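You operate a simulated robot arm through the tools that you are given. There is no shell and no other tool. Be economical: measure what you need, move in short steps, check, and stop when the job is done.

Carry out the task below with a simulated two-armed robot. There is one attempt and no reset: what you move stays moved.

JOB
Pick up the white bottle with one hand, pass it to the other hand and put it on the top of the steel cabinet by the railing. Set down upright: white bottle.

Only the result counts: the job must be done as asked and must still hold three seconds after the hand-in. Knocking over, shifting, dropping, spilling or breaking anything else fails it.

ROBOT AND FRAMES
Two 7-joint arms with two-finger parallel grippers on one trunk, on a base that drives. Base frame: it is fixed to the floor where the robot stands at the start and does not move with it; the origin is under the middle of the robot, x ahead of it, y to its left, z up. Lengths are in m, angles in degrees, forces in N, time in s.
The left shoulder is at the start at [0.05, 0.165, 1.155], the right one opposite. With the tool pointing down near the work surface each hand reaches from about 0.24 to 0.7 m from the robot's upright axis, wherever it stands, measured 20 degrees to its own side. Places, roughly: top of the steel cabinet by the railing [0.6, 4, 0.9]. Payload 3.91 kg a hand.
The TCP of each hand is the grasp point between the finger pads, 0.03 m short of the fingertips. In the tool frame z runs along the fingers and y along their closing line. Largest opening 0.11 m; finger width 0.02, thickness 0.01; the body of the gripper, 0.048 by 0.112 m, starts 0.055 m behind the TCP.
Orientation is that of the tool frame in the base frame, as [roll, pitch, yaw] about the fixed x, y, z axes, in that order (R = Rz(yaw) Ry(pitch) Rx(roll)). With the fingers straight down and closing along the base's y, the tool's x points along the base's -x, its y along +y and its z along -z.

CONTROLS
- The arms move only by the tool jog_arm. It takes "left_steps", "right_steps" or both (then of equal length, played together; a hand with none holds still); each is a list of rows, each an object of numbers (a shift or turn left out is 0, a gripper value left out holds the last): "x", "y", "z": the shift along the tool's x, y, z in m; "wx", "wy", "wz": the turn, a rotation vector about the tool's x, y, z in degrees; "hand": the finger opening in m, from 0 to 0.11. In form: [{"x": .., "y": .., "z": .., "wx": .., "wy": .., "wz": .., "hand": ..}, ...]. A call has 1 to 10 rows; each row shifts and turns the commanded pose from where the row before left it, along the tool's axes as they then stand. Each row takes 0.2 s and may step no farther than 0.05 m and 8.6 degrees from the row before; otherwise, or with a gripper value out of range, the whole call is refused. Where a pose cannot be reached the arm comes as near as it can. A force on the tool above 40 N (or 10 N above the force at the start of the call, whichever is more), or a blocked arm, ends the call early, and 0.2 s more pass. The fingers move at their own pace (about 0.045 m/s each) and stop on an object; they squeeze with about 23 N. The grip force told is the motor's: it shows also when the fingers shut on nothing. Time passes only in rows, and 0.2 s behind the last, so rows that do not move let the fingers close. The reply holds the time, the measured pose of the TCP, the force on the tool along the base axes, the opening and the grip force, in the units named above and with some noise, with the torque about the TCP (base axes, N m) and any sound that the robot's microphone picked up.
- Cameras (640 x 400 px; columns grow to the right, rows downward): "scene" is now at [0.1165, 0.0483, 1.3489]; the picture's right is [0.38, -0.93, 0.00], its down [-0.43, -0.18, -0.88] and it looks along [0.82, 0.33, -0.47] (base axes); focal length 279 px, centre (320, 200). "left" rides on the left gripper at [0.072, -0.017, -0.103] in its tool frame; the picture's right is [0.23, 0.97, 0.00], its down [-0.76, 0.18, -0.62] and it looks along [-0.61, 0.14, 0.78] (tool axes); focal length 222 px, centre (320, 200). "right" rides on the right gripper at [0.072, 0.017, -0.103] in its tool frame; the picture's right is [-0.23, 0.97, 0.00], its down [-0.76, -0.18, -0.62] and it looks along [-0.61, -0.14, 0.78] (tool axes); focal length 222 px, centre (320, 200).
- snapshot(camera): a new picture of that camera. The clock stands still meanwhile.
- lift_body(by): slides the trunk up (or, below 0, down) by that many m; the arms and the scene camera ride with it, the base frame stays. It gives what a move gives, with no picture.
- steer(legs): drives the robot by 1 to 6 legs, each [ahead, left, turn to the left] in m, m and degrees, along the robot's own axes; the way and the turn of a leg run together, so that a leg with both is an arc; at most 1.5 m and 180 degrees a leg. The arms and the cameras ride along, it lands a little off, and it stops where it bumps. It gives what a move gives.
- head_to(pan, tilt): turns the head with the scene camera to pan (to the left, within 80 degrees either way) and tilt (down, from -29 to 69), counted from straight ahead of the robot. It gives what a move gives.
- probe_pixels(camera, pixels): for up to 12 pixels [column, row] of the newest picture of that camera ("zoom" is the newest enlarged one), the place [x, y, z] in the base frame of the surface seen there, good to about 0.003 m, but the place of the scene camera against the robot may be out by one fixed shift of up to 0.025 m in any direction. The clock stands still meanwhile.
- zoom(camera, box): a new picture of the part [left, top, right, bottom] of that camera's present view, enlarged. The clock stands still meanwhile.
- job_done(): hands the job in; it is judged then, once.

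Keep the steps short. Do not move on a guess: measure, check each grasp and each placing, and mend mistakes. In all there are 80 turns and 62 pictures (those below and enlarged ones count). Leave the grippers open and the arms clear of the work at the hand-in unless told otherwise, and finish with a single line.

The tools are called after ">>>" as a command line: name --argument value ..., lists and objects as JSON in quotes. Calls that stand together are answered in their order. jog_arm: Moves the arms, as the interface text tells. Its arguments: {"type":"object","properties":{"left_steps":{"type":"array"},"right_steps":{"type":"array"}},"required":[]} The other tools are called the same way: lift_body (by) slides the trunk up or down; steer (legs) drives the base; head_to (pan, tilt) turns the head that bears the scene camera; snapshot (camera) takes a picture; probe_pixels (camera, pixels) gives the place of the surface under pixels of a picture; zoom (camera, box) takes an enlarged picture of a part of a camera's view; job_done () hands the job in.

At the start:

```text
time_s: 0.0
left_tool_pos: [0.2478, 0.2497, 1.204]
left_tcp_rot: [180.0, 0.0, -180.0]
left_ft_force: [0.1, 0.2, -0.5]
left_ft_torque: [0.0, 0.0, 0.0]
left_finger_gap: 0.1098
left_gripper_force: 0.2
right_tool_pos: [0.3516, -0.0254, 1.1814]
right_tcp_rot: [179.9, 0.0, 180.0]
right_ft_force: [-0.3, -0.7, -0.3]
right_ft_torque: [-0.01, -0.02, -0.01]
right_finger_gap: 0.1099
right_gripper_force: 0.0
trunk travel left (down, up): [-0.375, 0.128]
robot x, y, heading: [0.0031, 0.0001, -0.1]
head pan, tilt: [22.0, 27.8]
```

scene: 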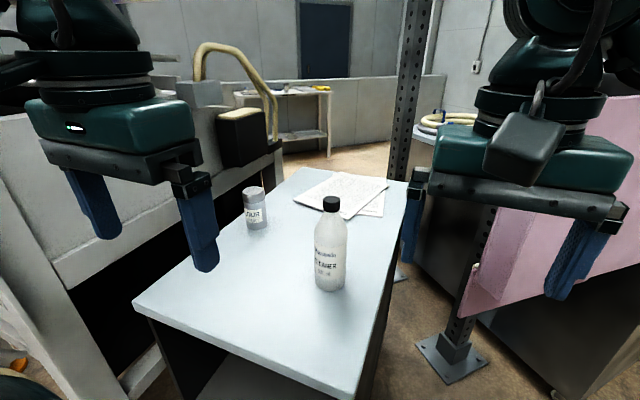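
right: 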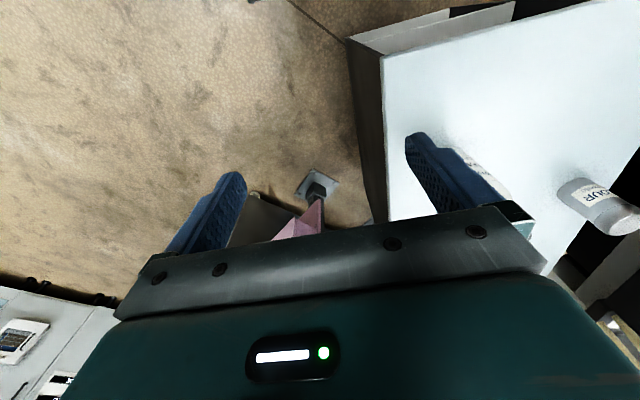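
left: 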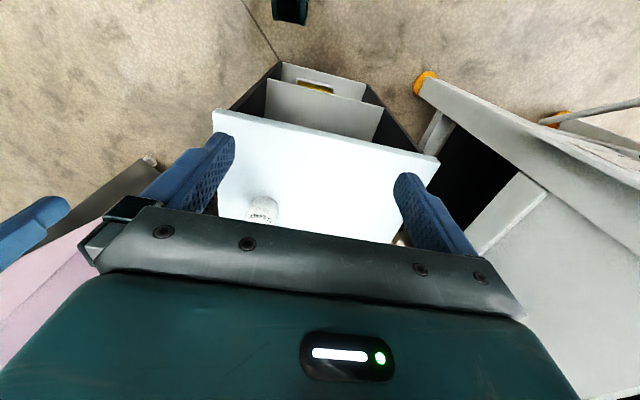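

I see the white bottle with a black cap at about (330,245) in the scene picture. I'll measure it, the jar and the table.

>>> probe_pixels --camera "scene" --pixels '[[331, 199], [331, 208], [331, 225], [330, 255], [329, 285], [317, 265], [344, 265], [255, 190], [256, 225], [290, 300], [350, 200], [400, 200]]'

>>> zoom --camera "scene" --box '[220, 160, 420, 310]'

```text
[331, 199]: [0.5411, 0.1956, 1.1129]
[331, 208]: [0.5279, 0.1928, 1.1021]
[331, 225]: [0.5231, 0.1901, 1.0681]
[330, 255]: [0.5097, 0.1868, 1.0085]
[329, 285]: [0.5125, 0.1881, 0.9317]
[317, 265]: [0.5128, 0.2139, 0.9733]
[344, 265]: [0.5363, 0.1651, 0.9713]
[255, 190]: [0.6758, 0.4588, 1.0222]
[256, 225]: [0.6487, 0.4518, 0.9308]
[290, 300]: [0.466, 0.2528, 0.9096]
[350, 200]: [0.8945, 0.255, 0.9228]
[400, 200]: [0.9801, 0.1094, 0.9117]
```

```text
2.67 times, centred on (320, 235) of scene
```

zoom: 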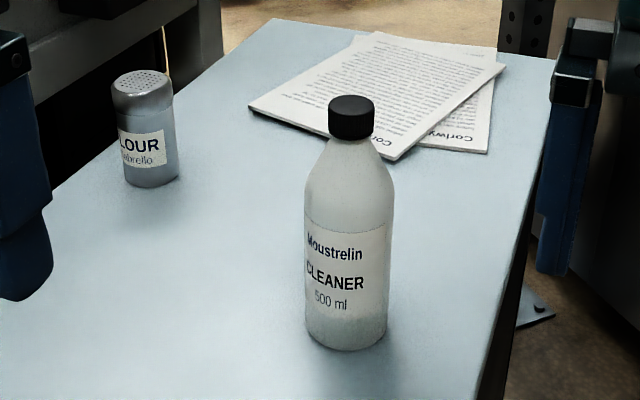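

Bottle: axis near (0.54, 0.195), base z≈0.91, cap top z≈1.115, about 0.065 m wide. I plan to grip the body with the left hand, tilted and pointing ahead. Then I'll drive, hand it over to the right hand by the cap from above, and place it. First I'll bring the left hand forward and move the right hand aside.

>>> jog_arm --left_steps '[{"x": -0.04, "y": -0.02, "z": 0.01}, {"x": -0.04, "y": -0.02, "z": 0.01}, {"x": -0.03, "y": -0.02, "z": 0.01}, {"wy": -8}, {"wy": -8}, {"wy": -8}, {"wy": -8}, {"wy": -8}, {"wy": -8}, {"wy": -7}]' --right_steps '[{"y": -0.04}, {"y": -0.04}, {"y": -0.04}, {}, {}, {}, {}, {}, {}, {}]'

>>> snapshot --camera "left"

>>> snapshot --camera "scene"

```text
time_s: 2.2
left_tool_pos: [0.3757, 0.1861, 1.1883]
left_tcp_rot: [180.0, 54.9, -180.0]
left_ft_force: [0.8, -0.1, -0.2]
left_ft_torque: [0.02, 0.03, 0.0]
left_finger_gap: 0.11
left_gripper_force: 0.0
left hand out of reach, approached as far as the arm can: row 10
right_tool_pos: [0.352, -0.1466, 1.1814]
right_tcp_rot: [180.0, -0.1, -180.0]
right_ft_force: [0.0, 1.2, -0.3]
right_ft_torque: [-0.06, -0.04, -0.01]
right_finger_gap: 0.1102
right_gripper_force: 0.0
trunk travel left (down, up): [-0.375, 0.128]
robot x, y, heading: [0.0009, -0.0024, 0.1]
head pan, tilt: [22.0, 27.8]
```

```text
57 pictures are left
```

left: 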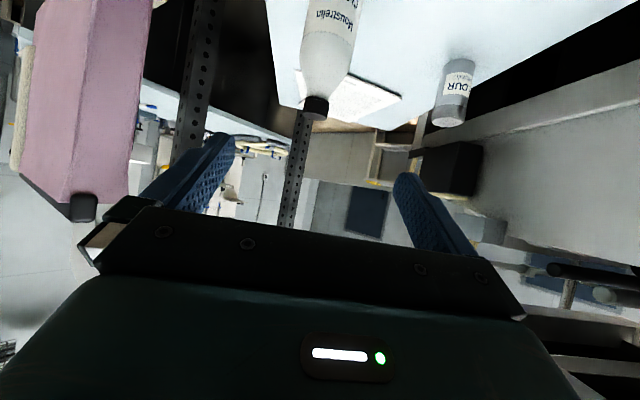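

```text
56 pictures are left
```

scene: 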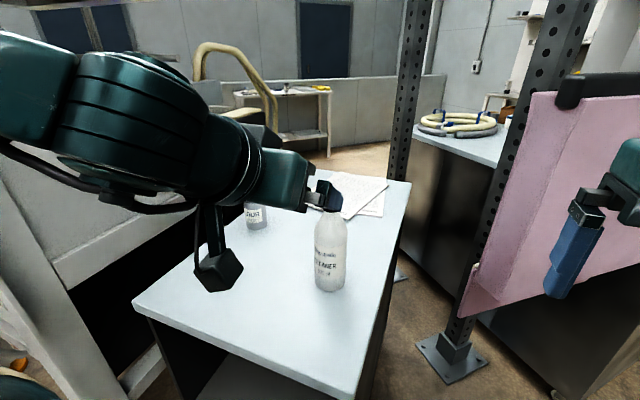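

The left camera now sees the bottle, with the cap at (314,104) and the body at (328,50). I'll measure it with that camera, whose place I trust.

>>> probe_pixels --camera "left" --pixels '[[315, 114], [304, 104], [328, 104], [328, 50], [306, 40], [352, 40], [325, 5], [380, 40], [300, 75]]'

>>> probe_pixels --camera "scene" --pixels '[[330, 255], [329, 285], [225, 270], [316, 250], [346, 250], [200, 262]]'

```text
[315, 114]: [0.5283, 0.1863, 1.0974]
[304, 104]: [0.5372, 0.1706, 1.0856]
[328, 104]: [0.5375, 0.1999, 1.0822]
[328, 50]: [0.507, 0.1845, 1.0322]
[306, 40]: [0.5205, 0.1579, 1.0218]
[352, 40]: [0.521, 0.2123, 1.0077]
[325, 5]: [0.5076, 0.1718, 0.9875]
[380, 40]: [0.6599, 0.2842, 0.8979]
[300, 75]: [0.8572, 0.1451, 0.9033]
```

```text
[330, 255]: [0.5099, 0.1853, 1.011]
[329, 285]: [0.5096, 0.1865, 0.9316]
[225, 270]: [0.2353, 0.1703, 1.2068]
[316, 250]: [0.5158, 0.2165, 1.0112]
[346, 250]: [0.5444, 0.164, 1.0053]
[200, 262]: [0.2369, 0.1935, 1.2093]
```

Hand camera: axis (0.538, 0.185), radius 0.031, table z≈0.90, top ≈1.10. I'll bring the left hand onto the approach line, 0.15 m short of the bottle.

>>> jog_arm --left_steps '[{"x": 0.032}, {"x": 0.032}, {"x": 0.03}, {"z": 0.035}, {"z": 0.035}, {"z": 0.034}, {}]'

>>> snapshot --camera "left"

>>> snapshot --camera "scene"

```text
time_s: 3.8
left_tool_pos: [0.4738, 0.1623, 1.1027]
left_tcp_rot: [179.9, 55.1, -180.0]
left_ft_force: [0.2, -0.1, -0.2]
left_ft_torque: [0.0, -0.02, -0.03]
left_finger_gap: 0.1101
left_gripper_force: 0.0
left hand out of reach, approached as far as the arm can: row 1, 2, 3
right_tool_pos: [0.3505, -0.1469, 1.1813]
right_tcp_rot: [179.9, 0.1, -180.0]
right_ft_force: [-0.3, -1.0, 0.6]
right_ft_torque: [-0.01, -0.01, -0.01]
right_finger_gap: 0.1098
right_gripper_force: 0.0
trunk travel left (down, up): [-0.375, 0.128]
robot x, y, heading: [0.0021, -0.0001, -0.0]
head pan, tilt: [22.0, 27.8]
```

```text
55 pictures are left
```

left: 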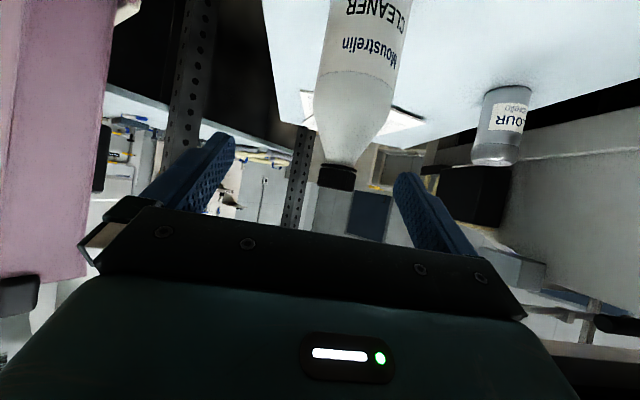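

```text
54 pictures are left
```

scene: 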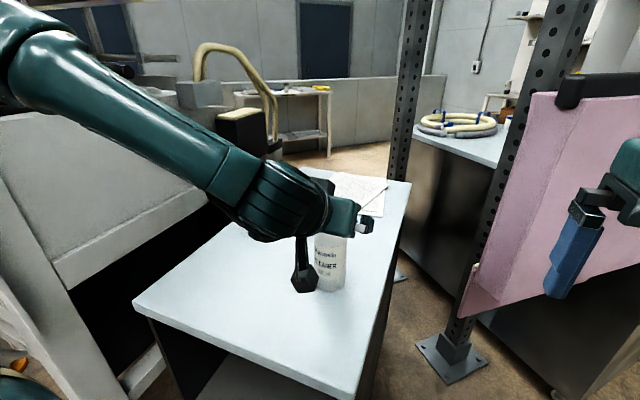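

The hand sits at (0.474, 0.162, 1.103), still clear of the bottle, but it was off in y because that pose is close-in and hard to reach. I'll centre it in y, backing off a little, and then lower the trunk instead.

>>> jog_arm --left_steps '[{"z": -0.02, "y": 0.012}, {"y": 0.011}, {}]'

```text
time_s: 4.6
left_tool_pos: [0.4595, 0.1872, 1.1154]
left_tcp_rot: [180.0, 55.0, -180.0]
left_ft_force: [0.1, 0.2, 0.2]
left_ft_torque: [0.0, -0.03, 0.02]
left_finger_gap: 0.1098
left_gripper_force: 0.0
right_tool_pos: [0.3518, -0.1465, 1.1816]
right_tcp_rot: [179.8, 0.0, -180.0]
right_ft_force: [-0.1, -0.7, -0.6]
right_ft_torque: [-0.01, 0.0, 0.0]
right_finger_gap: 0.1101
right_gripper_force: 0.0
trunk travel left (down, up): [-0.375, 0.128]
robot x, y, heading: [0.0024, 0.003, -0.1]
head pan, tilt: [22.0, 27.8]
```

Now y is 0.187, centred. I'll lower the trunk 0.10 m.

>>> lift_body --by -0.1

>>> snapshot --camera "left"

>>> snapshot --camera "scene"

```text
time_s: 5.9
left_tool_pos: [0.4604, 0.1872, 1.0142]
left_tcp_rot: [180.0, 55.1, 180.0]
left_ft_force: [-0.1, -0.1, 0.1]
left_ft_torque: [0.0, 0.0, -0.02]
left_finger_gap: 0.1101
left_gripper_force: 0.1
right_tool_pos: [0.351, -0.1465, 1.0815]
right_tcp_rot: [179.9, 0.1, -180.0]
right_ft_force: [-0.9, 0.4, -0.5]
right_ft_torque: [-0.02, 0.01, -0.02]
right_finger_gap: 0.1103
right_gripper_force: 0.0
trunk travel left (down, up): [-0.275, 0.228]
robot x, y, heading: [-0.0013, 0.0017, -0.3]
head pan, tilt: [22.0, 27.8]
```

```text
53 pictures are left
```

left: 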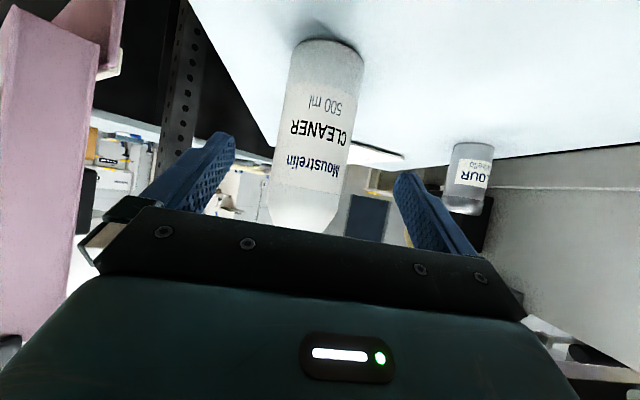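

```text
52 pictures are left
```

scene: 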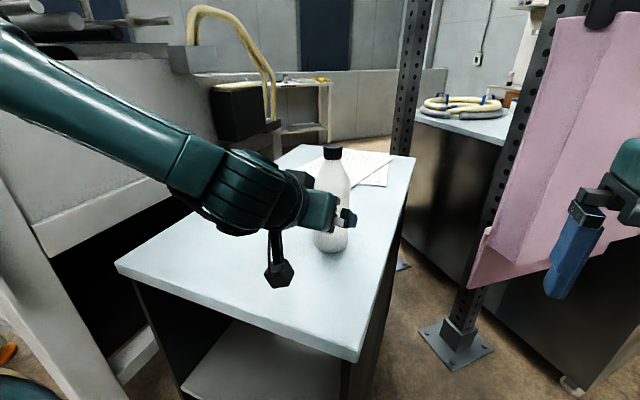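

The bottle stands between the fingers in the left view, at about (315,130). I'll measure it again.

>>> probe_pixels --camera "left" --pixels '[[322, 110], [290, 105], [352, 110], [325, 60], [310, 190], [380, 100], [325, 45]]'

```text
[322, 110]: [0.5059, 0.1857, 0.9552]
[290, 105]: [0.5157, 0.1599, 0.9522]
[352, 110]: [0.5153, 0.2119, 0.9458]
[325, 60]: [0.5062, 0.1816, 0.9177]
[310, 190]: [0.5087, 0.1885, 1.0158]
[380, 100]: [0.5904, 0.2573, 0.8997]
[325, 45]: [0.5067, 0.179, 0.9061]
```

Axis (0.537, 0.186), table 0.90. I'll advance 0.083 m along the fingers to about (0.528, 0.187, 0.967), with the fingers still open.

>>> jog_arm --left_steps '[{"z": 0.03}, {"z": 0.03}, {"z": 0.023}, {}]'

>>> snapshot --camera "left"

```text
time_s: 6.9
left_tool_pos: [0.5286, 0.1852, 0.9682]
left_tcp_rot: [-180.0, 55.0, -179.9]
left_ft_force: [0.3, -0.1, 0.3]
left_ft_torque: [0.0, 0.03, -0.02]
left_finger_gap: 0.1099
left_gripper_force: 0.1
right_tool_pos: [0.3511, -0.1459, 1.0829]
right_tcp_rot: [179.9, 0.0, 179.9]
right_ft_force: [-0.5, -1.0, -0.6]
right_ft_torque: [0.0, -0.01, 0.01]
right_finger_gap: 0.11
right_gripper_force: 0.1
trunk travel left (down, up): [-0.275, 0.228]
robot x, y, heading: [-0.0012, -0.0008, -0.0]
head pan, tilt: [22.0, 27.8]
```

```text
51 pictures are left
```

left: 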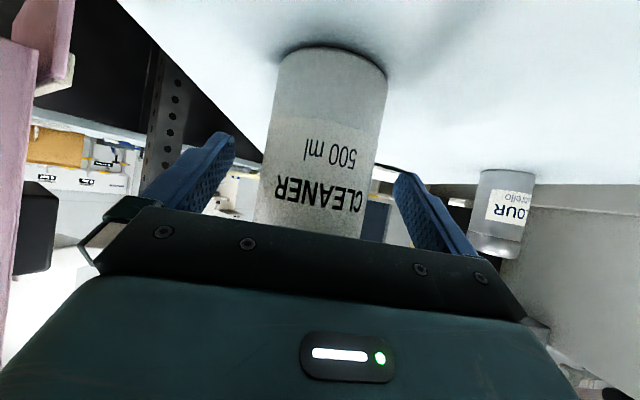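

The bottle is between the fingers and nothing is touching. I'll close the left hand.

>>> jog_arm --left_steps '[{"hand": 0.04}, {}, {}, {}, {}, {}]'

```text
time_s: 8.3
left_tool_pos: [0.5291, 0.186, 0.9686]
left_tcp_rot: [179.8, 55.1, -180.0]
left_ft_force: [-0.2, -1.9, 0.2]
left_ft_torque: [-0.05, 0.02, -0.02]
left_finger_gap: 0.0652
left_gripper_force: 24.0
right_tool_pos: [0.3516, -0.1452, 1.0815]
right_tcp_rot: [179.9, 0.1, 179.9]
right_ft_force: [0.4, 0.3, 0.6]
right_ft_torque: [0.01, 0.01, -0.01]
right_finger_gap: 0.11
right_gripper_force: 0.0
trunk travel left (down, up): [-0.275, 0.228]
robot x, y, heading: [0.0, 0.0017, 0.1]
head pan, tilt: [22.0, 27.8]
```

It grips at 0.065 m with 24 N. I'll lift straight up with the trunk by 0.12 m.

>>> lift_body --by 0.12

>>> snapshot --camera "scene"

```text
time_s: 9.8
left_tool_pos: [0.5288, 0.1856, 1.0871]
left_tcp_rot: [-179.9, 55.0, -179.9]
left_ft_force: [1.0, 0.4, -5.3]
left_ft_torque: [0.01, 0.09, -0.02]
left_finger_gap: 0.0652
left_gripper_force: 23.4
right_tool_pos: [0.3522, -0.1459, 1.2014]
right_tcp_rot: [179.9, 0.1, -179.9]
right_ft_force: [0.4, -0.4, 0.8]
right_ft_torque: [0.02, 0.0, -0.02]
right_finger_gap: 0.1102
right_gripper_force: 0.2
trunk travel left (down, up): [-0.395, 0.108]
robot x, y, heading: [0.0013, -0.0016, 0.1]
head pan, tilt: [22.0, 27.8]
```

```text
50 pictures are left
```

scene: 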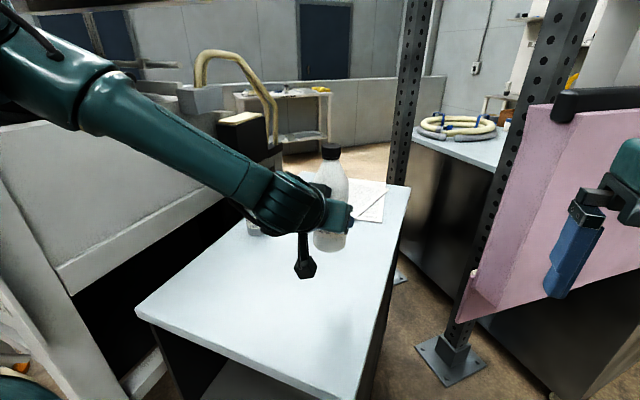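

The bottle is held, with a load of about 5.3 N. Now I'll look around for the way to the cabinet at (0.6, 4).

>>> head_to --pan 75 --tilt 15

>>> snapshot --camera "scene"

>>> head_to --pan -70 --tilt 30

>>> snapshot --camera "scene"

```text
time_s: 11.1
left_tool_pos: [0.5291, 0.1854, 1.0869]
left_tcp_rot: [-180.0, 55.0, -180.0]
left_ft_force: [0.0, -0.4, -4.6]
left_ft_torque: [0.0, 0.05, 0.01]
left_finger_gap: 0.0653
left_gripper_force: 23.2
right_tool_pos: [0.3519, -0.1469, 1.2012]
right_tcp_rot: [179.9, 0.1, 180.0]
right_ft_force: [0.1, -0.2, -0.3]
right_ft_torque: [0.0, -0.01, 0.02]
right_finger_gap: 0.1101
right_gripper_force: 0.1
trunk travel left (down, up): [-0.395, 0.108]
robot x, y, heading: [-0.0012, -0.0014, -0.0]
head pan, tilt: [75.0, 15.0]
```

```text
49 pictures are left
```

scene: 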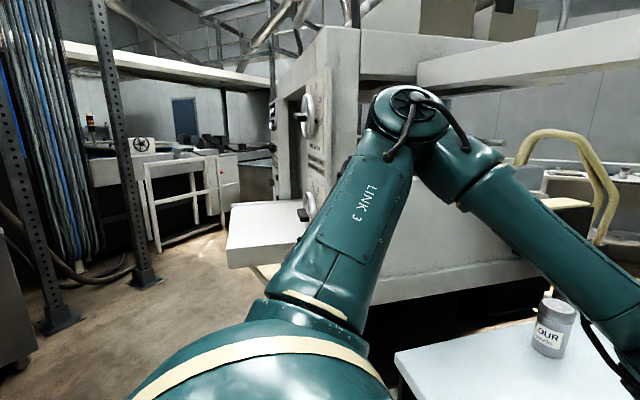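

```text
time_s: 13.3
left_tool_pos: [0.5284, 0.1865, 1.0865]
left_tcp_rot: [-180.0, 55.1, 180.0]
left_ft_force: [-0.1, -0.2, -5.2]
left_ft_torque: [0.0, 0.06, -0.01]
left_finger_gap: 0.0647
left_gripper_force: 23.0
right_tool_pos: [0.3523, -0.1464, 1.2015]
right_tcp_rot: [179.9, 0.0, 180.0]
right_ft_force: [0.3, 0.2, 0.7]
right_ft_torque: [0.03, -0.02, -0.01]
right_finger_gap: 0.1098
right_gripper_force: 0.0
trunk travel left (down, up): [-0.395, 0.108]
robot x, y, heading: [-0.0009, -0.0022, -0.2]
head pan, tilt: [-70.0, 30.0]
```

```text
48 pictures are left
```

scene: 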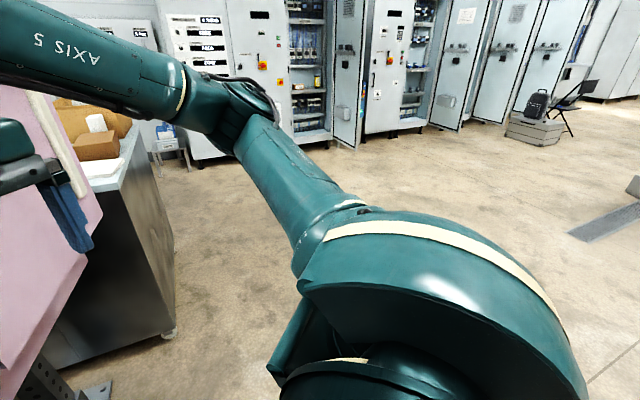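

There's a passage to the left between the machine and the posts, and a steel box at about (257,180) in the pan-75 view. I'll look there again and measure.

>>> head_to --pan 80 --tilt 22

>>> snapshot --camera "scene"

>>> zoom --camera "scene" --box '[180, 60, 380, 185]'

```text
time_s: 15.7
left_tool_pos: [0.5291, 0.186, 1.0869]
left_tcp_rot: [180.0, 55.0, 179.9]
left_ft_force: [-1.1, -1.0, -4.6]
left_ft_torque: [-0.03, 0.08, 0.0]
left_finger_gap: 0.0651
left_gripper_force: 22.7
right_tool_pos: [0.352, -0.147, 1.2024]
right_tcp_rot: [179.8, 0.1, -180.0]
right_ft_force: [-0.6, 0.1, 0.0]
right_ft_torque: [0.0, 0.0, 0.0]
right_finger_gap: 0.1099
right_gripper_force: 0.1
trunk travel left (down, up): [-0.395, 0.108]
robot x, y, heading: [0.0011, 0.003, -0.1]
head pan, tilt: [80.0, 22.0]
```

```text
47 pictures are left
```

scene: 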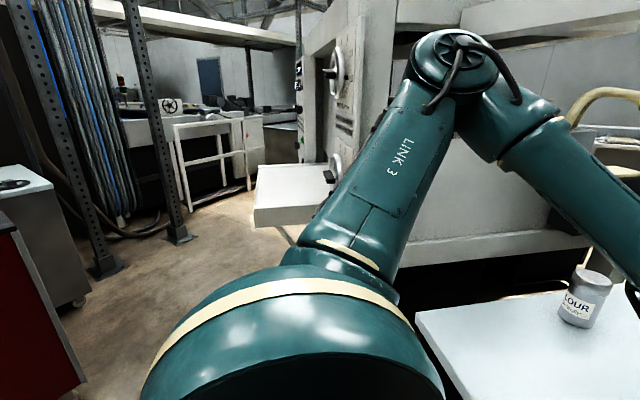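

```text
3.20 times, centred on (280, 122) of scene
```

zoom: 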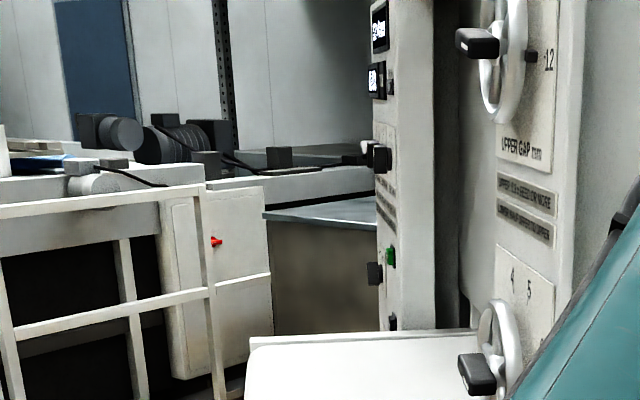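

>>> probe_pixels --camera "zoom" --pixels '[[272, 216], [370, 222], [330, 212], [320, 270], [270, 330], [205, 190], [5, 210], [225, 395], [350, 340], [385, 250], [260, 345], [372, 198]]'

>>> probe_pixels --camera "scene" --pixels '[[180, 235], [108, 265], [75, 300], [190, 210], [258, 222], [75, 375], [45, 190], [240, 260], [305, 160], [150, 290], [240, 190], [285, 160]]'

```text
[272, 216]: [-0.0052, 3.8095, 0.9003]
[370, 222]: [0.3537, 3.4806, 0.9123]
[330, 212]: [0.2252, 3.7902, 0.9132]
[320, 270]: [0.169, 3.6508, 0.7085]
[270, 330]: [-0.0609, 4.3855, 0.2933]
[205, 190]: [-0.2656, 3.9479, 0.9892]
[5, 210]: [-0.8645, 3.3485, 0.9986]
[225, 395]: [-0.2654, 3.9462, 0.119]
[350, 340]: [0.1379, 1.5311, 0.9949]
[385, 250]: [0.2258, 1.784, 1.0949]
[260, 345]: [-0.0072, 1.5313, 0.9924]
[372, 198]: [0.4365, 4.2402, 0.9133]
```

```text
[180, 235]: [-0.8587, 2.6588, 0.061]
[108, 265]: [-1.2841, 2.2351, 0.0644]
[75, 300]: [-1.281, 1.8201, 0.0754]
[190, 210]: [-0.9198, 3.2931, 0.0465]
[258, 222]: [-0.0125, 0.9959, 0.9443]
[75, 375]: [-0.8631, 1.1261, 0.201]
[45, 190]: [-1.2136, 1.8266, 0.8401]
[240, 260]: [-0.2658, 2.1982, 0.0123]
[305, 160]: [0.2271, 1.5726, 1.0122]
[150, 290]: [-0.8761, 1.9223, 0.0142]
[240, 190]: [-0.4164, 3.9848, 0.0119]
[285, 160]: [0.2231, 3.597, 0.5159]
```

The cabinet top is at z≈0.91, and its near face runs diagonally from (-0.005, 3.81) to (0.354, 3.48). The passage lies around x≈-0.44. Before backing up I'll look as far behind on both sides as the head allows.

>>> zoom --camera "scene" --box '[0, 150, 400, 400]'

>>> probe_pixels --camera "scene" --pixels '[[3, 215], [20, 240], [3, 390], [80, 392], [60, 330], [120, 390], [440, 50], [300, 300], [160, 390]]'

>>> head_to --pan -80 --tilt 35

>>> snapshot --camera "scene"

```text
1.60 times, centred on (200, 275) of scene
```

zoom: 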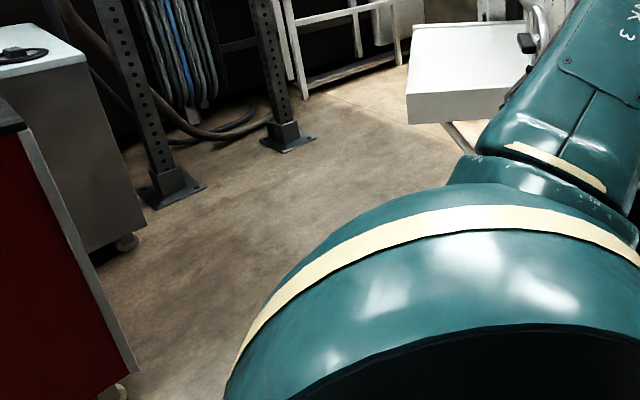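

```text
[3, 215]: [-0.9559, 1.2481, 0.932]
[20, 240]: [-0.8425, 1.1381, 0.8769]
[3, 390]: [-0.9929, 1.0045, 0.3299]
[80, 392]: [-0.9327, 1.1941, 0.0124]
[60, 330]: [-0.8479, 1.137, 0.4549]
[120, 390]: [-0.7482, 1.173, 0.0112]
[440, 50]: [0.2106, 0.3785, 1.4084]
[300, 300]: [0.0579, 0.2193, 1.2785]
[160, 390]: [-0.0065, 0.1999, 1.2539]
```

```text
time_s: 18.1
left_tool_pos: [0.5281, 0.1853, 1.0868]
left_tcp_rot: [180.0, 55.0, 179.9]
left_ft_force: [0.0, -0.2, -5.6]
left_ft_torque: [-0.01, 0.03, 0.01]
left_finger_gap: 0.0647
left_gripper_force: 22.9
right_tool_pos: [0.3527, -0.1463, 1.2028]
right_tcp_rot: [179.9, 0.0, 180.0]
right_ft_force: [-0.5, 0.5, -0.2]
right_ft_torque: [0.03, 0.02, -0.03]
right_finger_gap: 0.1102
right_gripper_force: 0.0
trunk travel left (down, up): [-0.395, 0.108]
robot x, y, heading: [0.0008, 0.0017, -0.1]
head pan, tilt: [-80.0, 35.0]
```

```text
44 pictures are left
```

scene: 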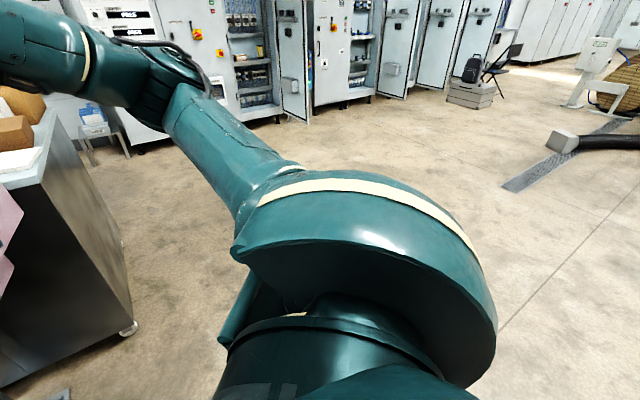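

Behind-right is open floor. I'll back off 0.2 m first and check for any bump.

>>> steer --legs '[[-0.2, 0, 0]]'

```text
time_s: 19.8
left_tool_pos: [0.3228, 0.1874, 1.0872]
left_tcp_rot: [179.9, 55.0, -179.9]
left_ft_force: [-0.7, -0.4, -4.6]
left_ft_torque: [0.0, 0.05, -0.01]
left_finger_gap: 0.0651
left_gripper_force: 22.4
right_tool_pos: [0.1472, -0.1455, 1.201]
right_tcp_rot: [180.0, 0.1, -179.9]
right_ft_force: [-0.2, 0.1, -0.1]
right_ft_torque: [-0.01, -0.04, 0.03]
right_finger_gap: 0.11
right_gripper_force: 0.0
trunk travel left (down, up): [-0.395, 0.108]
robot x, y, heading: [-0.2055, 0.0007, 0.4]
head pan, tilt: [-80.0, 35.0]
```

No bump. I'll go another 0.2 m back, turn 45° left, and look.

>>> steer --legs '[[-0.22, 0, 0]]'

>>> head_to --pan 60 --tilt 30

>>> snapshot --camera "scene"

```text
time_s: 21.4
left_tool_pos: [0.1077, 0.186, 1.088]
left_tcp_rot: [180.0, 54.9, -179.9]
left_ft_force: [-0.3, 0.0, -4.4]
left_ft_torque: [0.01, 0.06, 0.02]
left_finger_gap: 0.0647
left_gripper_force: 23.1
right_tool_pos: [-0.0669, -0.1459, 1.202]
right_tcp_rot: [179.8, 0.0, 180.0]
right_ft_force: [0.2, -0.1, 0.3]
right_ft_torque: [0.0, -0.01, -0.02]
right_finger_gap: 0.1102
right_gripper_force: 0.1
trunk travel left (down, up): [-0.395, 0.108]
robot x, y, heading: [-0.4225, 0.0005, -0.1]
head pan, tilt: [-80.0, 35.0]
```

```text
time_s: 23.7
left_tool_pos: [0.1088, 0.1856, 1.0872]
left_tcp_rot: [-180.0, 54.8, -179.9]
left_ft_force: [0.1, -0.1, -4.7]
left_ft_torque: [-0.01, 0.05, -0.04]
left_finger_gap: 0.0647
left_gripper_force: 22.7
right_tool_pos: [-0.067, -0.1455, 1.2015]
right_tcp_rot: [179.9, -0.1, 179.9]
right_ft_force: [0.5, -0.4, 0.5]
right_ft_torque: [0.01, -0.04, 0.03]
right_finger_gap: 0.1099
right_gripper_force: 0.0
trunk travel left (down, up): [-0.395, 0.108]
robot x, y, heading: [-0.4193, -0.0001, -0.1]
head pan, tilt: [60.0, 30.0]
```

```text
43 pictures are left
```

scene: 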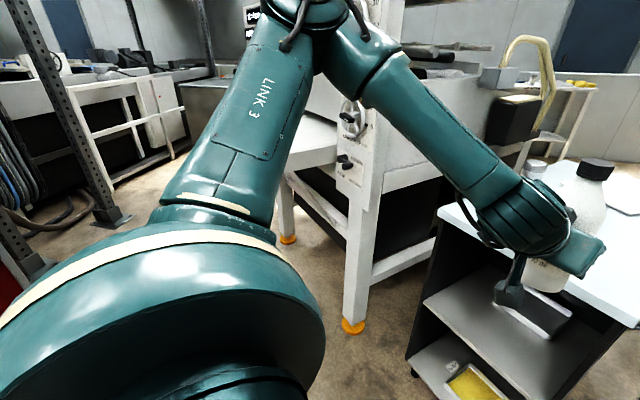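

The bottle is well clear of the table now. I'll measure the machine's near corner at about (350,320) before turning.

>>> probe_pixels --camera "scene" --pixels '[[352, 322], [355, 200], [288, 235], [395, 30], [330, 130], [110, 215], [235, 82], [205, 85], [440, 215]]'

>>> steer --legs '[[0, 0, 45]]'

```text
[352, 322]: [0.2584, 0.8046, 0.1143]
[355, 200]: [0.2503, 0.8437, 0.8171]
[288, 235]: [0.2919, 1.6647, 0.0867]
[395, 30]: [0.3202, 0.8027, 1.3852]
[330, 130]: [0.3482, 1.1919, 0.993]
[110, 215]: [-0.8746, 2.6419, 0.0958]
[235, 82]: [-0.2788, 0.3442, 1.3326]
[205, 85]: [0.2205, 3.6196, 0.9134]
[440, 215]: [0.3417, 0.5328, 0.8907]
```

```text
time_s: 26.1
left_tool_pos: [-0.1794, 0.5073, 1.0867]
left_tcp_rot: [-180.0, 54.9, -134.7]
left_ft_force: [0.5, -0.8, -4.3]
left_ft_torque: [-0.01, 0.07, 0.0]
left_finger_gap: 0.065
left_gripper_force: 23.1
right_tool_pos: [-0.0677, 0.1455, 1.2011]
right_tcp_rot: [-180.0, 0.0, -134.8]
right_ft_force: [-0.3, -0.8, 0.6]
right_ft_torque: [-0.01, 0.0, 0.02]
right_finger_gap: 0.1098
right_gripper_force: 0.0
trunk travel left (down, up): [-0.395, 0.108]
robot x, y, heading: [-0.4197, 0.0003, 45.2]
head pan, tilt: [60.0, 30.0]
```

Clear. I'll turn the remaining 45° and drive up the middle of the passage (x≈-0.42).

>>> steer --legs '[[0, 0, 45]]'

>>> head_to --pan 0 --tilt 30

>>> snapshot --camera "scene"

```text
time_s: 28.6
left_tool_pos: [-0.596, 0.5303, 1.0868]
left_tcp_rot: [-179.8, 54.9, -91.0]
left_ft_force: [0.5, -0.2, -4.9]
left_ft_torque: [-0.03, -0.01, 0.03]
left_finger_gap: 0.065
left_gripper_force: 22.9
right_tool_pos: [-0.268, 0.3496, 1.2012]
right_tcp_rot: [179.9, 0.0, -91.1]
right_ft_force: [-0.3, 0.0, -1.0]
right_ft_torque: [0.02, -0.02, 0.02]
right_finger_gap: 0.1099
right_gripper_force: 0.0
trunk travel left (down, up): [-0.395, 0.108]
robot x, y, heading: [-0.4217, -0.0051, 89.0]
head pan, tilt: [60.0, 30.0]
```

```text
time_s: 29.9
left_tool_pos: [-0.5965, 0.5319, 1.0868]
left_tcp_rot: [-179.9, 54.9, -91.0]
left_ft_force: [0.9, 0.8, -6.2]
left_ft_torque: [-0.08, -0.01, 0.0]
left_finger_gap: 0.0651
left_gripper_force: 22.7
right_tool_pos: [-0.2669, 0.3497, 1.2009]
right_tcp_rot: [180.0, 0.0, -91.1]
right_ft_force: [0.6, -0.1, -0.2]
right_ft_torque: [-0.02, 0.03, 0.0]
right_finger_gap: 0.1104
right_gripper_force: 0.0
trunk travel left (down, up): [-0.395, 0.108]
robot x, y, heading: [-0.4209, 0.0018, 89.1]
head pan, tilt: [0.0, 30.0]
```

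```text
42 pictures are left
```

scene: 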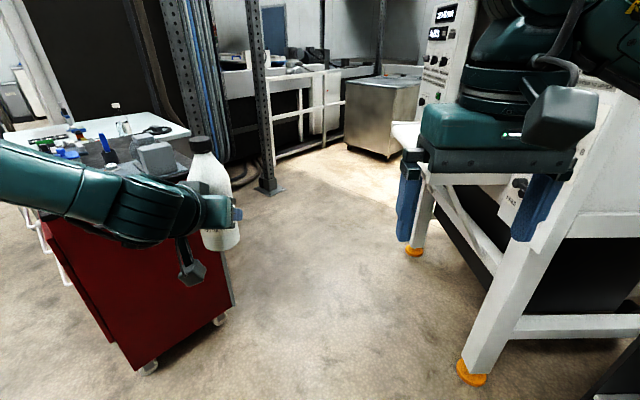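

The steel cabinet is in view at (383,110). Items stand on the red cart at left, near the arm's way. I'll measure them, the cart and the cabinet.

>>> probe_pixels --camera "scene" --pixels '[[150, 145], [105, 140], [228, 270], [70, 140], [410, 250], [470, 380], [345, 80], [388, 89], [418, 80], [387, 155], [345, 148], [400, 125]]'

>>> zoom --camera "scene" --box '[320, 50, 440, 170]'

```text
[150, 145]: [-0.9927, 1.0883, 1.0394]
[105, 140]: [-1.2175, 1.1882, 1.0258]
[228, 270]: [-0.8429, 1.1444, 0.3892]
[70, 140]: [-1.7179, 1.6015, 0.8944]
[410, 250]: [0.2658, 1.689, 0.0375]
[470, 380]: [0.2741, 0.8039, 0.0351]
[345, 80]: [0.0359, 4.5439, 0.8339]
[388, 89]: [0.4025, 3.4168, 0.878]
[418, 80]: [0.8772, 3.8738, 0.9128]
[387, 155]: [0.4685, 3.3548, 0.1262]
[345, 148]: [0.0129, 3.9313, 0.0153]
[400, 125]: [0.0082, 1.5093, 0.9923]
```

```text
3.33 times, centred on (380, 110) of scene
```

zoom: 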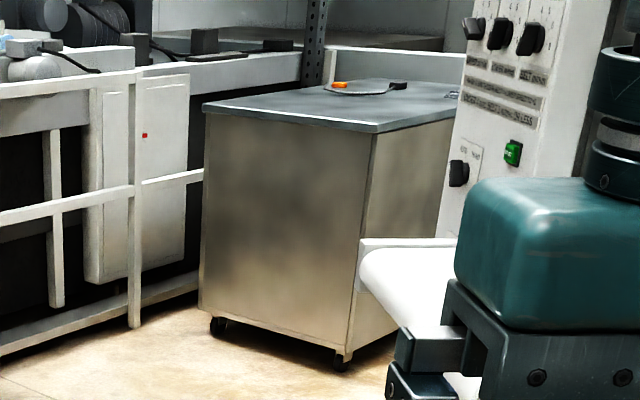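

The items on the cart reach z≈1.04 at x<-0.93, and the hand passes at x≈-0.6. I'll raise the trunk 0.09 m for margin and drive ahead.

>>> lift_body --by 0.09

>>> steer --legs '[[0.9, 0, 1]]'

```text
time_s: 31.1
left_tool_pos: [-0.596, 0.5323, 1.1767]
left_tcp_rot: [179.9, 54.9, -90.9]
left_ft_force: [0.4, -0.2, -6.0]
left_ft_torque: [-0.06, 0.01, -0.02]
left_finger_gap: 0.0649
left_gripper_force: 23.0
right_tool_pos: [-0.2674, 0.3487, 1.2923]
right_tcp_rot: [180.0, 0.0, -91.1]
right_ft_force: [-0.6, -0.2, 0.0]
right_ft_torque: [-0.01, 0.01, -0.02]
right_finger_gap: 0.1097
right_gripper_force: 0.1
trunk travel left (down, up): [-0.485, 0.018]
robot x, y, heading: [-0.4207, 0.0008, 89.1]
head pan, tilt: [0.0, 30.0]
```

```text
time_s: 35.7
left_tool_pos: [-0.5888, 1.4035, 1.177]
left_tcp_rot: [-180.0, 54.9, -90.5]
left_ft_force: [-0.2, -0.6, -5.9]
left_ft_torque: [-0.05, -0.01, 0.0]
left_finger_gap: 0.0649
left_gripper_force: 23.2
right_tool_pos: [-0.259, 1.2242, 1.2908]
right_tcp_rot: [179.9, -0.1, -90.5]
right_ft_force: [0.4, -0.2, -0.8]
right_ft_torque: [-0.03, 0.02, -0.01]
right_finger_gap: 0.1101
right_gripper_force: 0.1
trunk travel left (down, up): [-0.485, 0.018]
robot x, y, heading: [-0.409, 0.8699, 89.6]
head pan, tilt: [0.0, 30.0]
```

No bump, on course. I'll continue past the tray and edge to the right.

>>> steer --legs '[[0.75, 0, 0], [0.3, -0.1, 0]]'

>>> head_to --pan -25 --tilt 25

>>> snapshot --camera "scene"

```text
time_s: 41.5
left_tool_pos: [-0.4767, 2.4441, 1.1764]
left_tcp_rot: [180.0, 54.9, -90.7]
left_ft_force: [0.5, -0.5, -4.3]
left_ft_torque: [-0.05, 0.04, -0.02]
left_finger_gap: 0.0652
left_gripper_force: 23.5
right_tool_pos: [-0.147, 2.2632, 1.2918]
right_tcp_rot: [179.9, 0.0, -90.7]
right_ft_force: [-0.2, -0.1, -0.8]
right_ft_torque: [0.0, -0.02, 0.02]
right_finger_gap: 0.1097
right_gripper_force: 0.0
trunk travel left (down, up): [-0.485, 0.018]
robot x, y, heading: [-0.3001, 1.9096, 89.4]
head pan, tilt: [0.0, 30.0]
```

```text
time_s: 42.4
left_tool_pos: [-0.4771, 2.4434, 1.1774]
left_tcp_rot: [180.0, 54.9, -90.7]
left_ft_force: [0.2, -0.6, -5.0]
left_ft_torque: [-0.06, 0.0, -0.03]
left_finger_gap: 0.0649
left_gripper_force: 22.9
right_tool_pos: [-0.1475, 2.2626, 1.2919]
right_tcp_rot: [179.9, -0.1, -90.7]
right_ft_force: [-0.8, 0.2, 0.7]
right_ft_torque: [-0.01, 0.01, 0.0]
right_finger_gap: 0.11
right_gripper_force: 0.1
trunk travel left (down, up): [-0.485, 0.018]
robot x, y, heading: [-0.297, 1.9126, 89.1]
head pan, tilt: [-25.0, 25.0]
```

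```text
40 pictures are left
```

scene: 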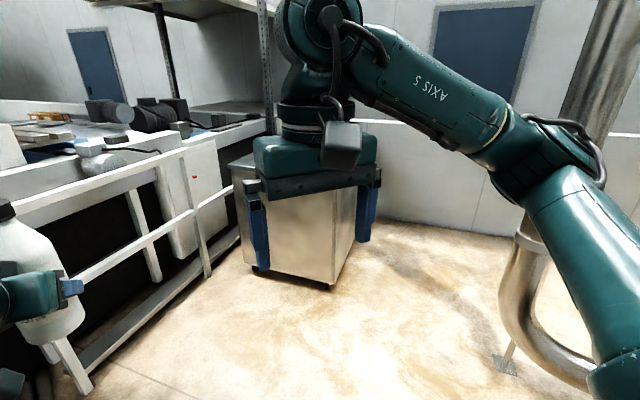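

The cabinet is ahead-right with open floor before it, and a pipe stands at right around (510,350). I'll measure corners and obstacles.

>>> probe_pixels --camera "scene" --pixels '[[500, 365], [510, 290], [525, 240], [330, 285], [262, 270], [235, 160], [60, 360], [85, 285], [205, 275], [195, 150], [75, 385], [400, 200]]'

```text
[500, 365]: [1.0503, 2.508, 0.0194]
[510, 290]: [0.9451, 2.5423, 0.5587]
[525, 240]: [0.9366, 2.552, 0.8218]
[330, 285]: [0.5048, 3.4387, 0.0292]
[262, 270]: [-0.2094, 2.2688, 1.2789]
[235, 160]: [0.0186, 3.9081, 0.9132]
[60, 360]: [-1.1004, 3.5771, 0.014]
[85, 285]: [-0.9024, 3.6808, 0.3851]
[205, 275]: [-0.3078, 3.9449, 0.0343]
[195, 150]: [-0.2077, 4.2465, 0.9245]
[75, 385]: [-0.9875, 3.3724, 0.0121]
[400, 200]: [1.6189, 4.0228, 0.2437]
```

Open floor. I'll drive ahead 0.5 m, turn 44° right, then move diagonally to about (-0.25, 3.1), facing the cabinet.

>>> steer --legs '[[0.5, 0, 0], [0, 0, -44], [0.5, 0.45, 0]]'

>>> head_to --pan 0 --tilt 32

>>> snapshot --camera "scene"

```text
time_s: 51.2
left_tool_pos: [-0.0481, 3.5794, 1.1761]
left_tcp_rot: [-179.9, 54.9, -133.1]
left_ft_force: [0.0, 0.7, -5.2]
left_ft_torque: [-0.08, 0.0, 0.03]
left_finger_gap: 0.0651
left_gripper_force: 23.0
right_tool_pos: [0.0742, 3.2236, 1.2915]
right_tcp_rot: [179.9, 0.1, -133.2]
right_ft_force: [-0.1, -0.3, -0.1]
right_ft_torque: [-0.01, 0.0, 0.03]
right_finger_gap: 0.11
right_gripper_force: 0.1
trunk travel left (down, up): [-0.485, 0.018]
robot x, y, heading: [-0.2758, 3.0669, 46.9]
head pan, tilt: [-25.0, 25.0]
```

```text
time_s: 52.1
left_tool_pos: [-0.0489, 3.5782, 1.1774]
left_tcp_rot: [180.0, 54.8, -133.1]
left_ft_force: [-0.2, 0.2, -5.5]
left_ft_torque: [-0.07, 0.05, 0.0]
left_finger_gap: 0.065
left_gripper_force: 23.2
right_tool_pos: [0.0727, 3.2238, 1.2912]
right_tcp_rot: [179.8, 0.1, -133.2]
right_ft_force: [0.4, 0.1, 0.1]
right_ft_torque: [0.0, -0.01, 0.0]
right_finger_gap: 0.1104
right_gripper_force: 0.0
trunk travel left (down, up): [-0.485, 0.018]
robot x, y, heading: [-0.2743, 3.0671, 46.7]
head pan, tilt: [0.0, 32.0]
```

```text
39 pictures are left
```

scene: 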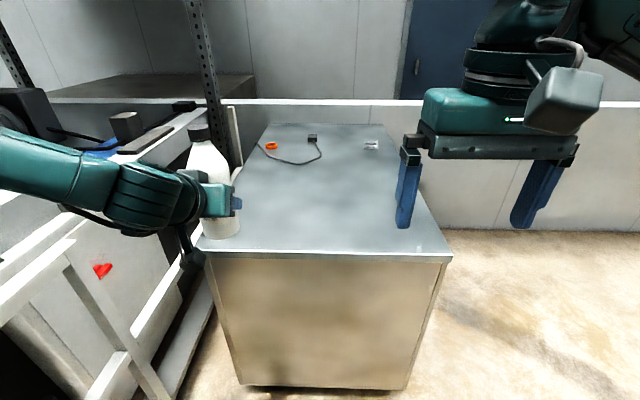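

I have a clear view: the front half of the cabinet top is empty, with a cable and small items at the back. I'll measure the top.

>>> probe_pixels --camera "scene" --pixels '[[210, 248], [445, 254], [330, 250], [330, 210], [330, 180], [380, 130], [270, 146], [315, 160], [372, 146], [200, 130], [210, 236], [20, 260]]'

```text
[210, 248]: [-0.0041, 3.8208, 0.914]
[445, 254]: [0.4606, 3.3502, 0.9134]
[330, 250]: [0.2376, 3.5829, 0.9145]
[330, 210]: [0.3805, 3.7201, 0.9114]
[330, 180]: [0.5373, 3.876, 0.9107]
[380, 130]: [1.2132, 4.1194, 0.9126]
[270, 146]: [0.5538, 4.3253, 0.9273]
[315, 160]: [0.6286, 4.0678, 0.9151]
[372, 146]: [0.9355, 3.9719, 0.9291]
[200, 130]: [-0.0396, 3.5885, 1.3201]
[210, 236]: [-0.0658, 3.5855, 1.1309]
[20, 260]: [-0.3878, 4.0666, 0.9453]
```

Cabinet top z≈0.905, with a free area around (0.38, 3.72). Next is the handover. I'll bring the bottle in front of the robot's middle and lower it by 0.10 m, with the right hand slightly aside.

>>> jog_arm --left_steps '[{"x": 0.02, "y": -0.03, "z": 0.0066}, {"x": 0.02, "y": -0.03, "z": 0.0066}, {"x": 0.02, "y": -0.03, "z": 0.0066}, {"x": 0.02, "y": -0.03, "z": 0.0066}, {"x": 0.02, "y": -0.03, "z": 0.0066}, {}]' --right_steps '[{"y": -0.03}, {"y": -0.03}, {}, {}, {}, {}]'

>>> snapshot --camera "scene"

>>> snapshot --camera "right"

```text
time_s: 53.5
left_tool_pos: [-0.0271, 3.5024, 1.1169]
left_tcp_rot: [-179.9, 54.9, -133.1]
left_ft_force: [0.4, -0.3, -5.5]
left_ft_torque: [-0.13, 0.06, 0.01]
left_finger_gap: 0.065
left_gripper_force: 22.5
left hand out of reach, approached as far as the arm can: row 3, 4, 5
right_tool_pos: [0.1185, 3.1829, 1.2914]
right_tcp_rot: [-180.0, 0.1, -133.2]
right_ft_force: [0.4, 0.0, -0.7]
right_ft_torque: [-0.01, 0.02, 0.02]
right_finger_gap: 0.11
right_gripper_force: 0.1
trunk travel left (down, up): [-0.485, 0.018]
robot x, y, heading: [-0.2759, 3.0671, 46.5]
head pan, tilt: [0.0, 32.0]
```

```text
38 pictures are left
```

scene: 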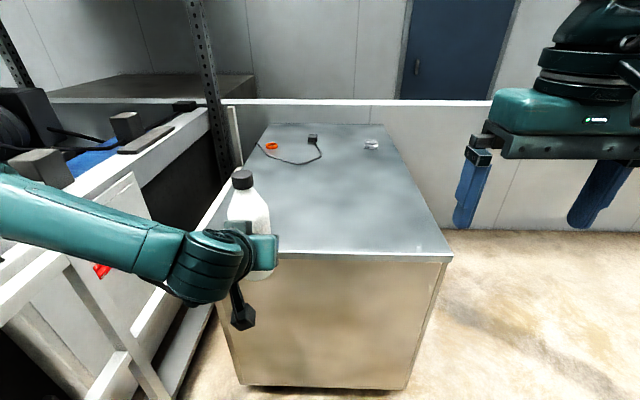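

```text
37 pictures are left
```

right: 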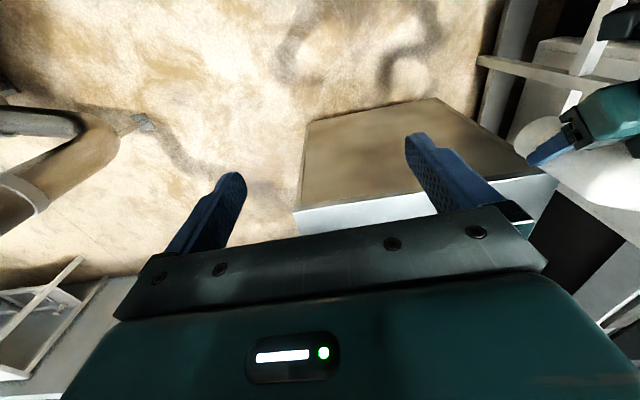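

The left arm stopped at its limit with the bottle about 0.12 m left of my midline and 0.49 ahead, cap near z 1.25. That's good enough. I'll bring the right hand up and over, close to above the cap.

>>> jog_arm --right_steps '[{"z": -0.03}, {"z": -0.03}, {"y": 0.04, "x": -0.016}, {"y": 0.04, "x": -0.016}, {"y": 0.04, "x": -0.016}, {"y": 0.04, "x": -0.016}, {"y": 0.04, "x": -0.016}, {"y": 0.04, "x": -0.016}, {}]'

>>> snapshot --camera "right"

>>> snapshot --camera "scene"

```text
time_s: 55.5
left_tool_pos: [-0.0273, 3.5028, 1.1171]
left_tcp_rot: [-180.0, 54.9, -133.4]
left_ft_force: [0.3, 0.4, -4.4]
left_ft_torque: [-0.06, 0.05, 0.01]
left_finger_gap: 0.0647
left_gripper_force: 23.2
right_tool_pos: [0.0098, 3.4166, 1.3544]
right_tcp_rot: [179.9, 0.1, -133.3]
right_ft_force: [0.5, 0.2, -0.1]
right_ft_torque: [0.01, 0.01, -0.02]
right_finger_gap: 0.1099
right_gripper_force: 0.1
trunk travel left (down, up): [-0.485, 0.018]
robot x, y, heading: [-0.2722, 3.0675, 46.8]
head pan, tilt: [0.0, 32.0]
```

```text
36 pictures are left
```

right: 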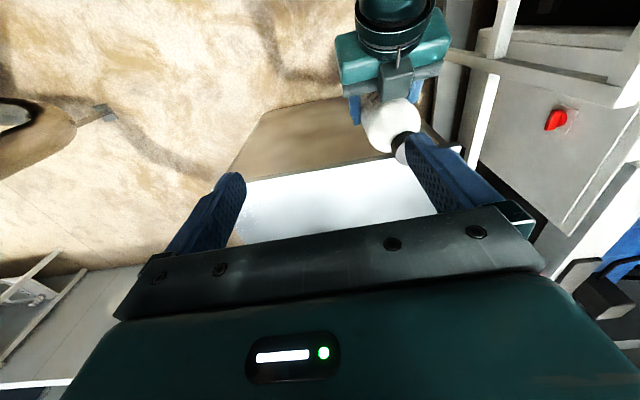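

```text
35 pictures are left
```

scene: 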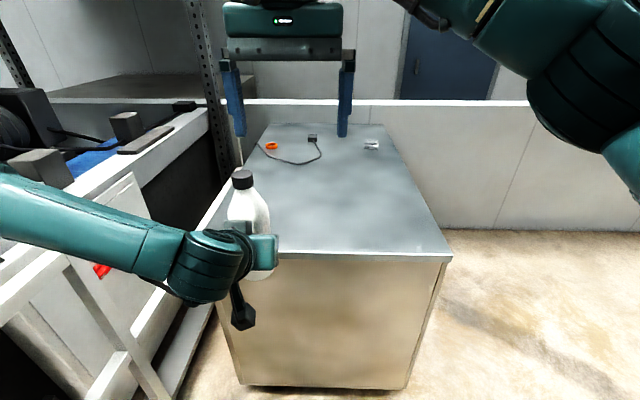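

I'll measure the cap with both cameras, at right (403,143) and scene (243,178).

>>> zoom --camera "right" --box '[340, 80, 460, 180]'

>>> probe_pixels --camera "scene" --pixels '[[243, 173], [243, 184], [235, 181], [251, 181], [250, 210], [262, 215], [230, 215], [240, 135], [342, 135]]'

```text
4.00 times, centred on (400, 130) of right
```

zoom: 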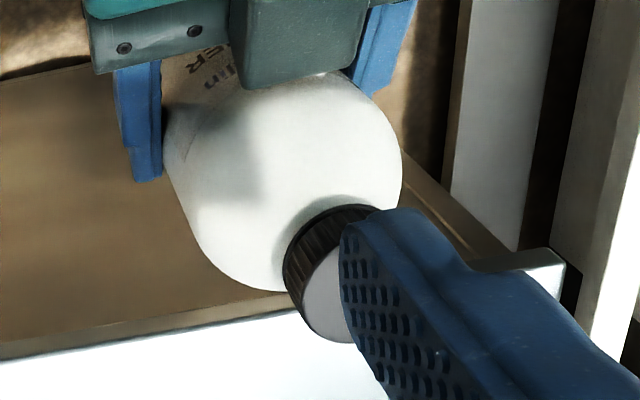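

```text
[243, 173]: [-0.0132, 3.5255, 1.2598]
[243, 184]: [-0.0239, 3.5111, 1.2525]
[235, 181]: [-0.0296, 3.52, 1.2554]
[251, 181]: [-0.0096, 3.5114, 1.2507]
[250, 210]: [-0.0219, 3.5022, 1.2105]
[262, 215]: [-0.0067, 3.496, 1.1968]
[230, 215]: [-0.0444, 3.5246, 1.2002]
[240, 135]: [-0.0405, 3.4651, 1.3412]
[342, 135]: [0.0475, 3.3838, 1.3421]
```

>>> probe_pixels --camera "zoom" --pixels '[[325, 290], [300, 268], [330, 225], [290, 240], [320, 335], [250, 150], [205, 200], [325, 215], [305, 300]]'

```text
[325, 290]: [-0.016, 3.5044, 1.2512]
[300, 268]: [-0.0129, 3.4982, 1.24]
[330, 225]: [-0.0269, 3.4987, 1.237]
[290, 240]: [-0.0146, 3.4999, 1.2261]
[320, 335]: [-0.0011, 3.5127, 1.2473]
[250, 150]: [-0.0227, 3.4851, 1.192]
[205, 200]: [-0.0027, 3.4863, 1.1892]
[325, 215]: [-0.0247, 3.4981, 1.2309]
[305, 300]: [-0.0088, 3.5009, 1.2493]
```

Cap centre ≈(-0.0185, 3.512), top z 1.250, bottom ≈1.227. I'll move the right hand above it, then check.

>>> jog_arm --right_steps '[{"y": 0.029, "x": -0.017}, {"y": 0.029, "x": -0.017}, {"y": 0.028, "x": -0.016}, {"z": 0.025}, {}]'

>>> snapshot --camera "right"

>>> snapshot --camera "scene"

```text
time_s: 56.7
left_tool_pos: [-0.0277, 3.5024, 1.1182]
left_tcp_rot: [-179.9, 55.0, -133.2]
left_ft_force: [0.0, -0.2, -5.3]
left_ft_torque: [-0.04, 0.04, 0.0]
left_finger_gap: 0.0648
left_gripper_force: 23.1
right_tool_pos: [-0.0201, 3.4868, 1.3231]
right_tcp_rot: [179.9, 0.0, -133.2]
right_ft_force: [0.4, -0.1, -0.2]
right_ft_torque: [0.0, 0.0, 0.0]
right_finger_gap: 0.1101
right_gripper_force: 0.0
right hand out of reach, approached as far as the arm can: row 3
trunk travel left (down, up): [-0.485, 0.018]
robot x, y, heading: [-0.2751, 3.0694, 46.6]
head pan, tilt: [0.0, 32.0]
```

```text
33 pictures are left
```

right: 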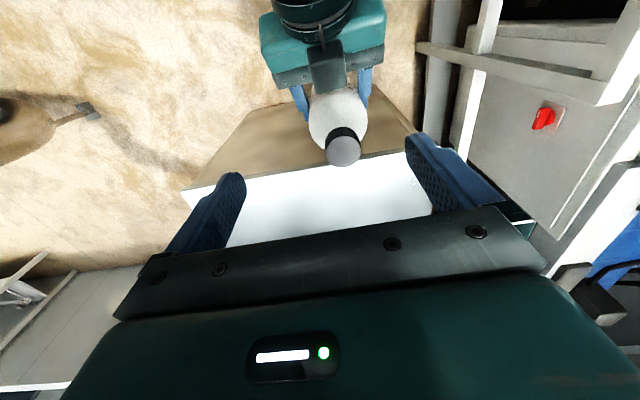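

```text
32 pictures are left
```

scene: 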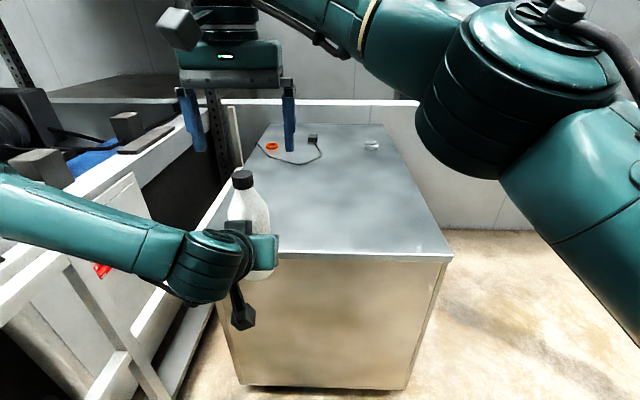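

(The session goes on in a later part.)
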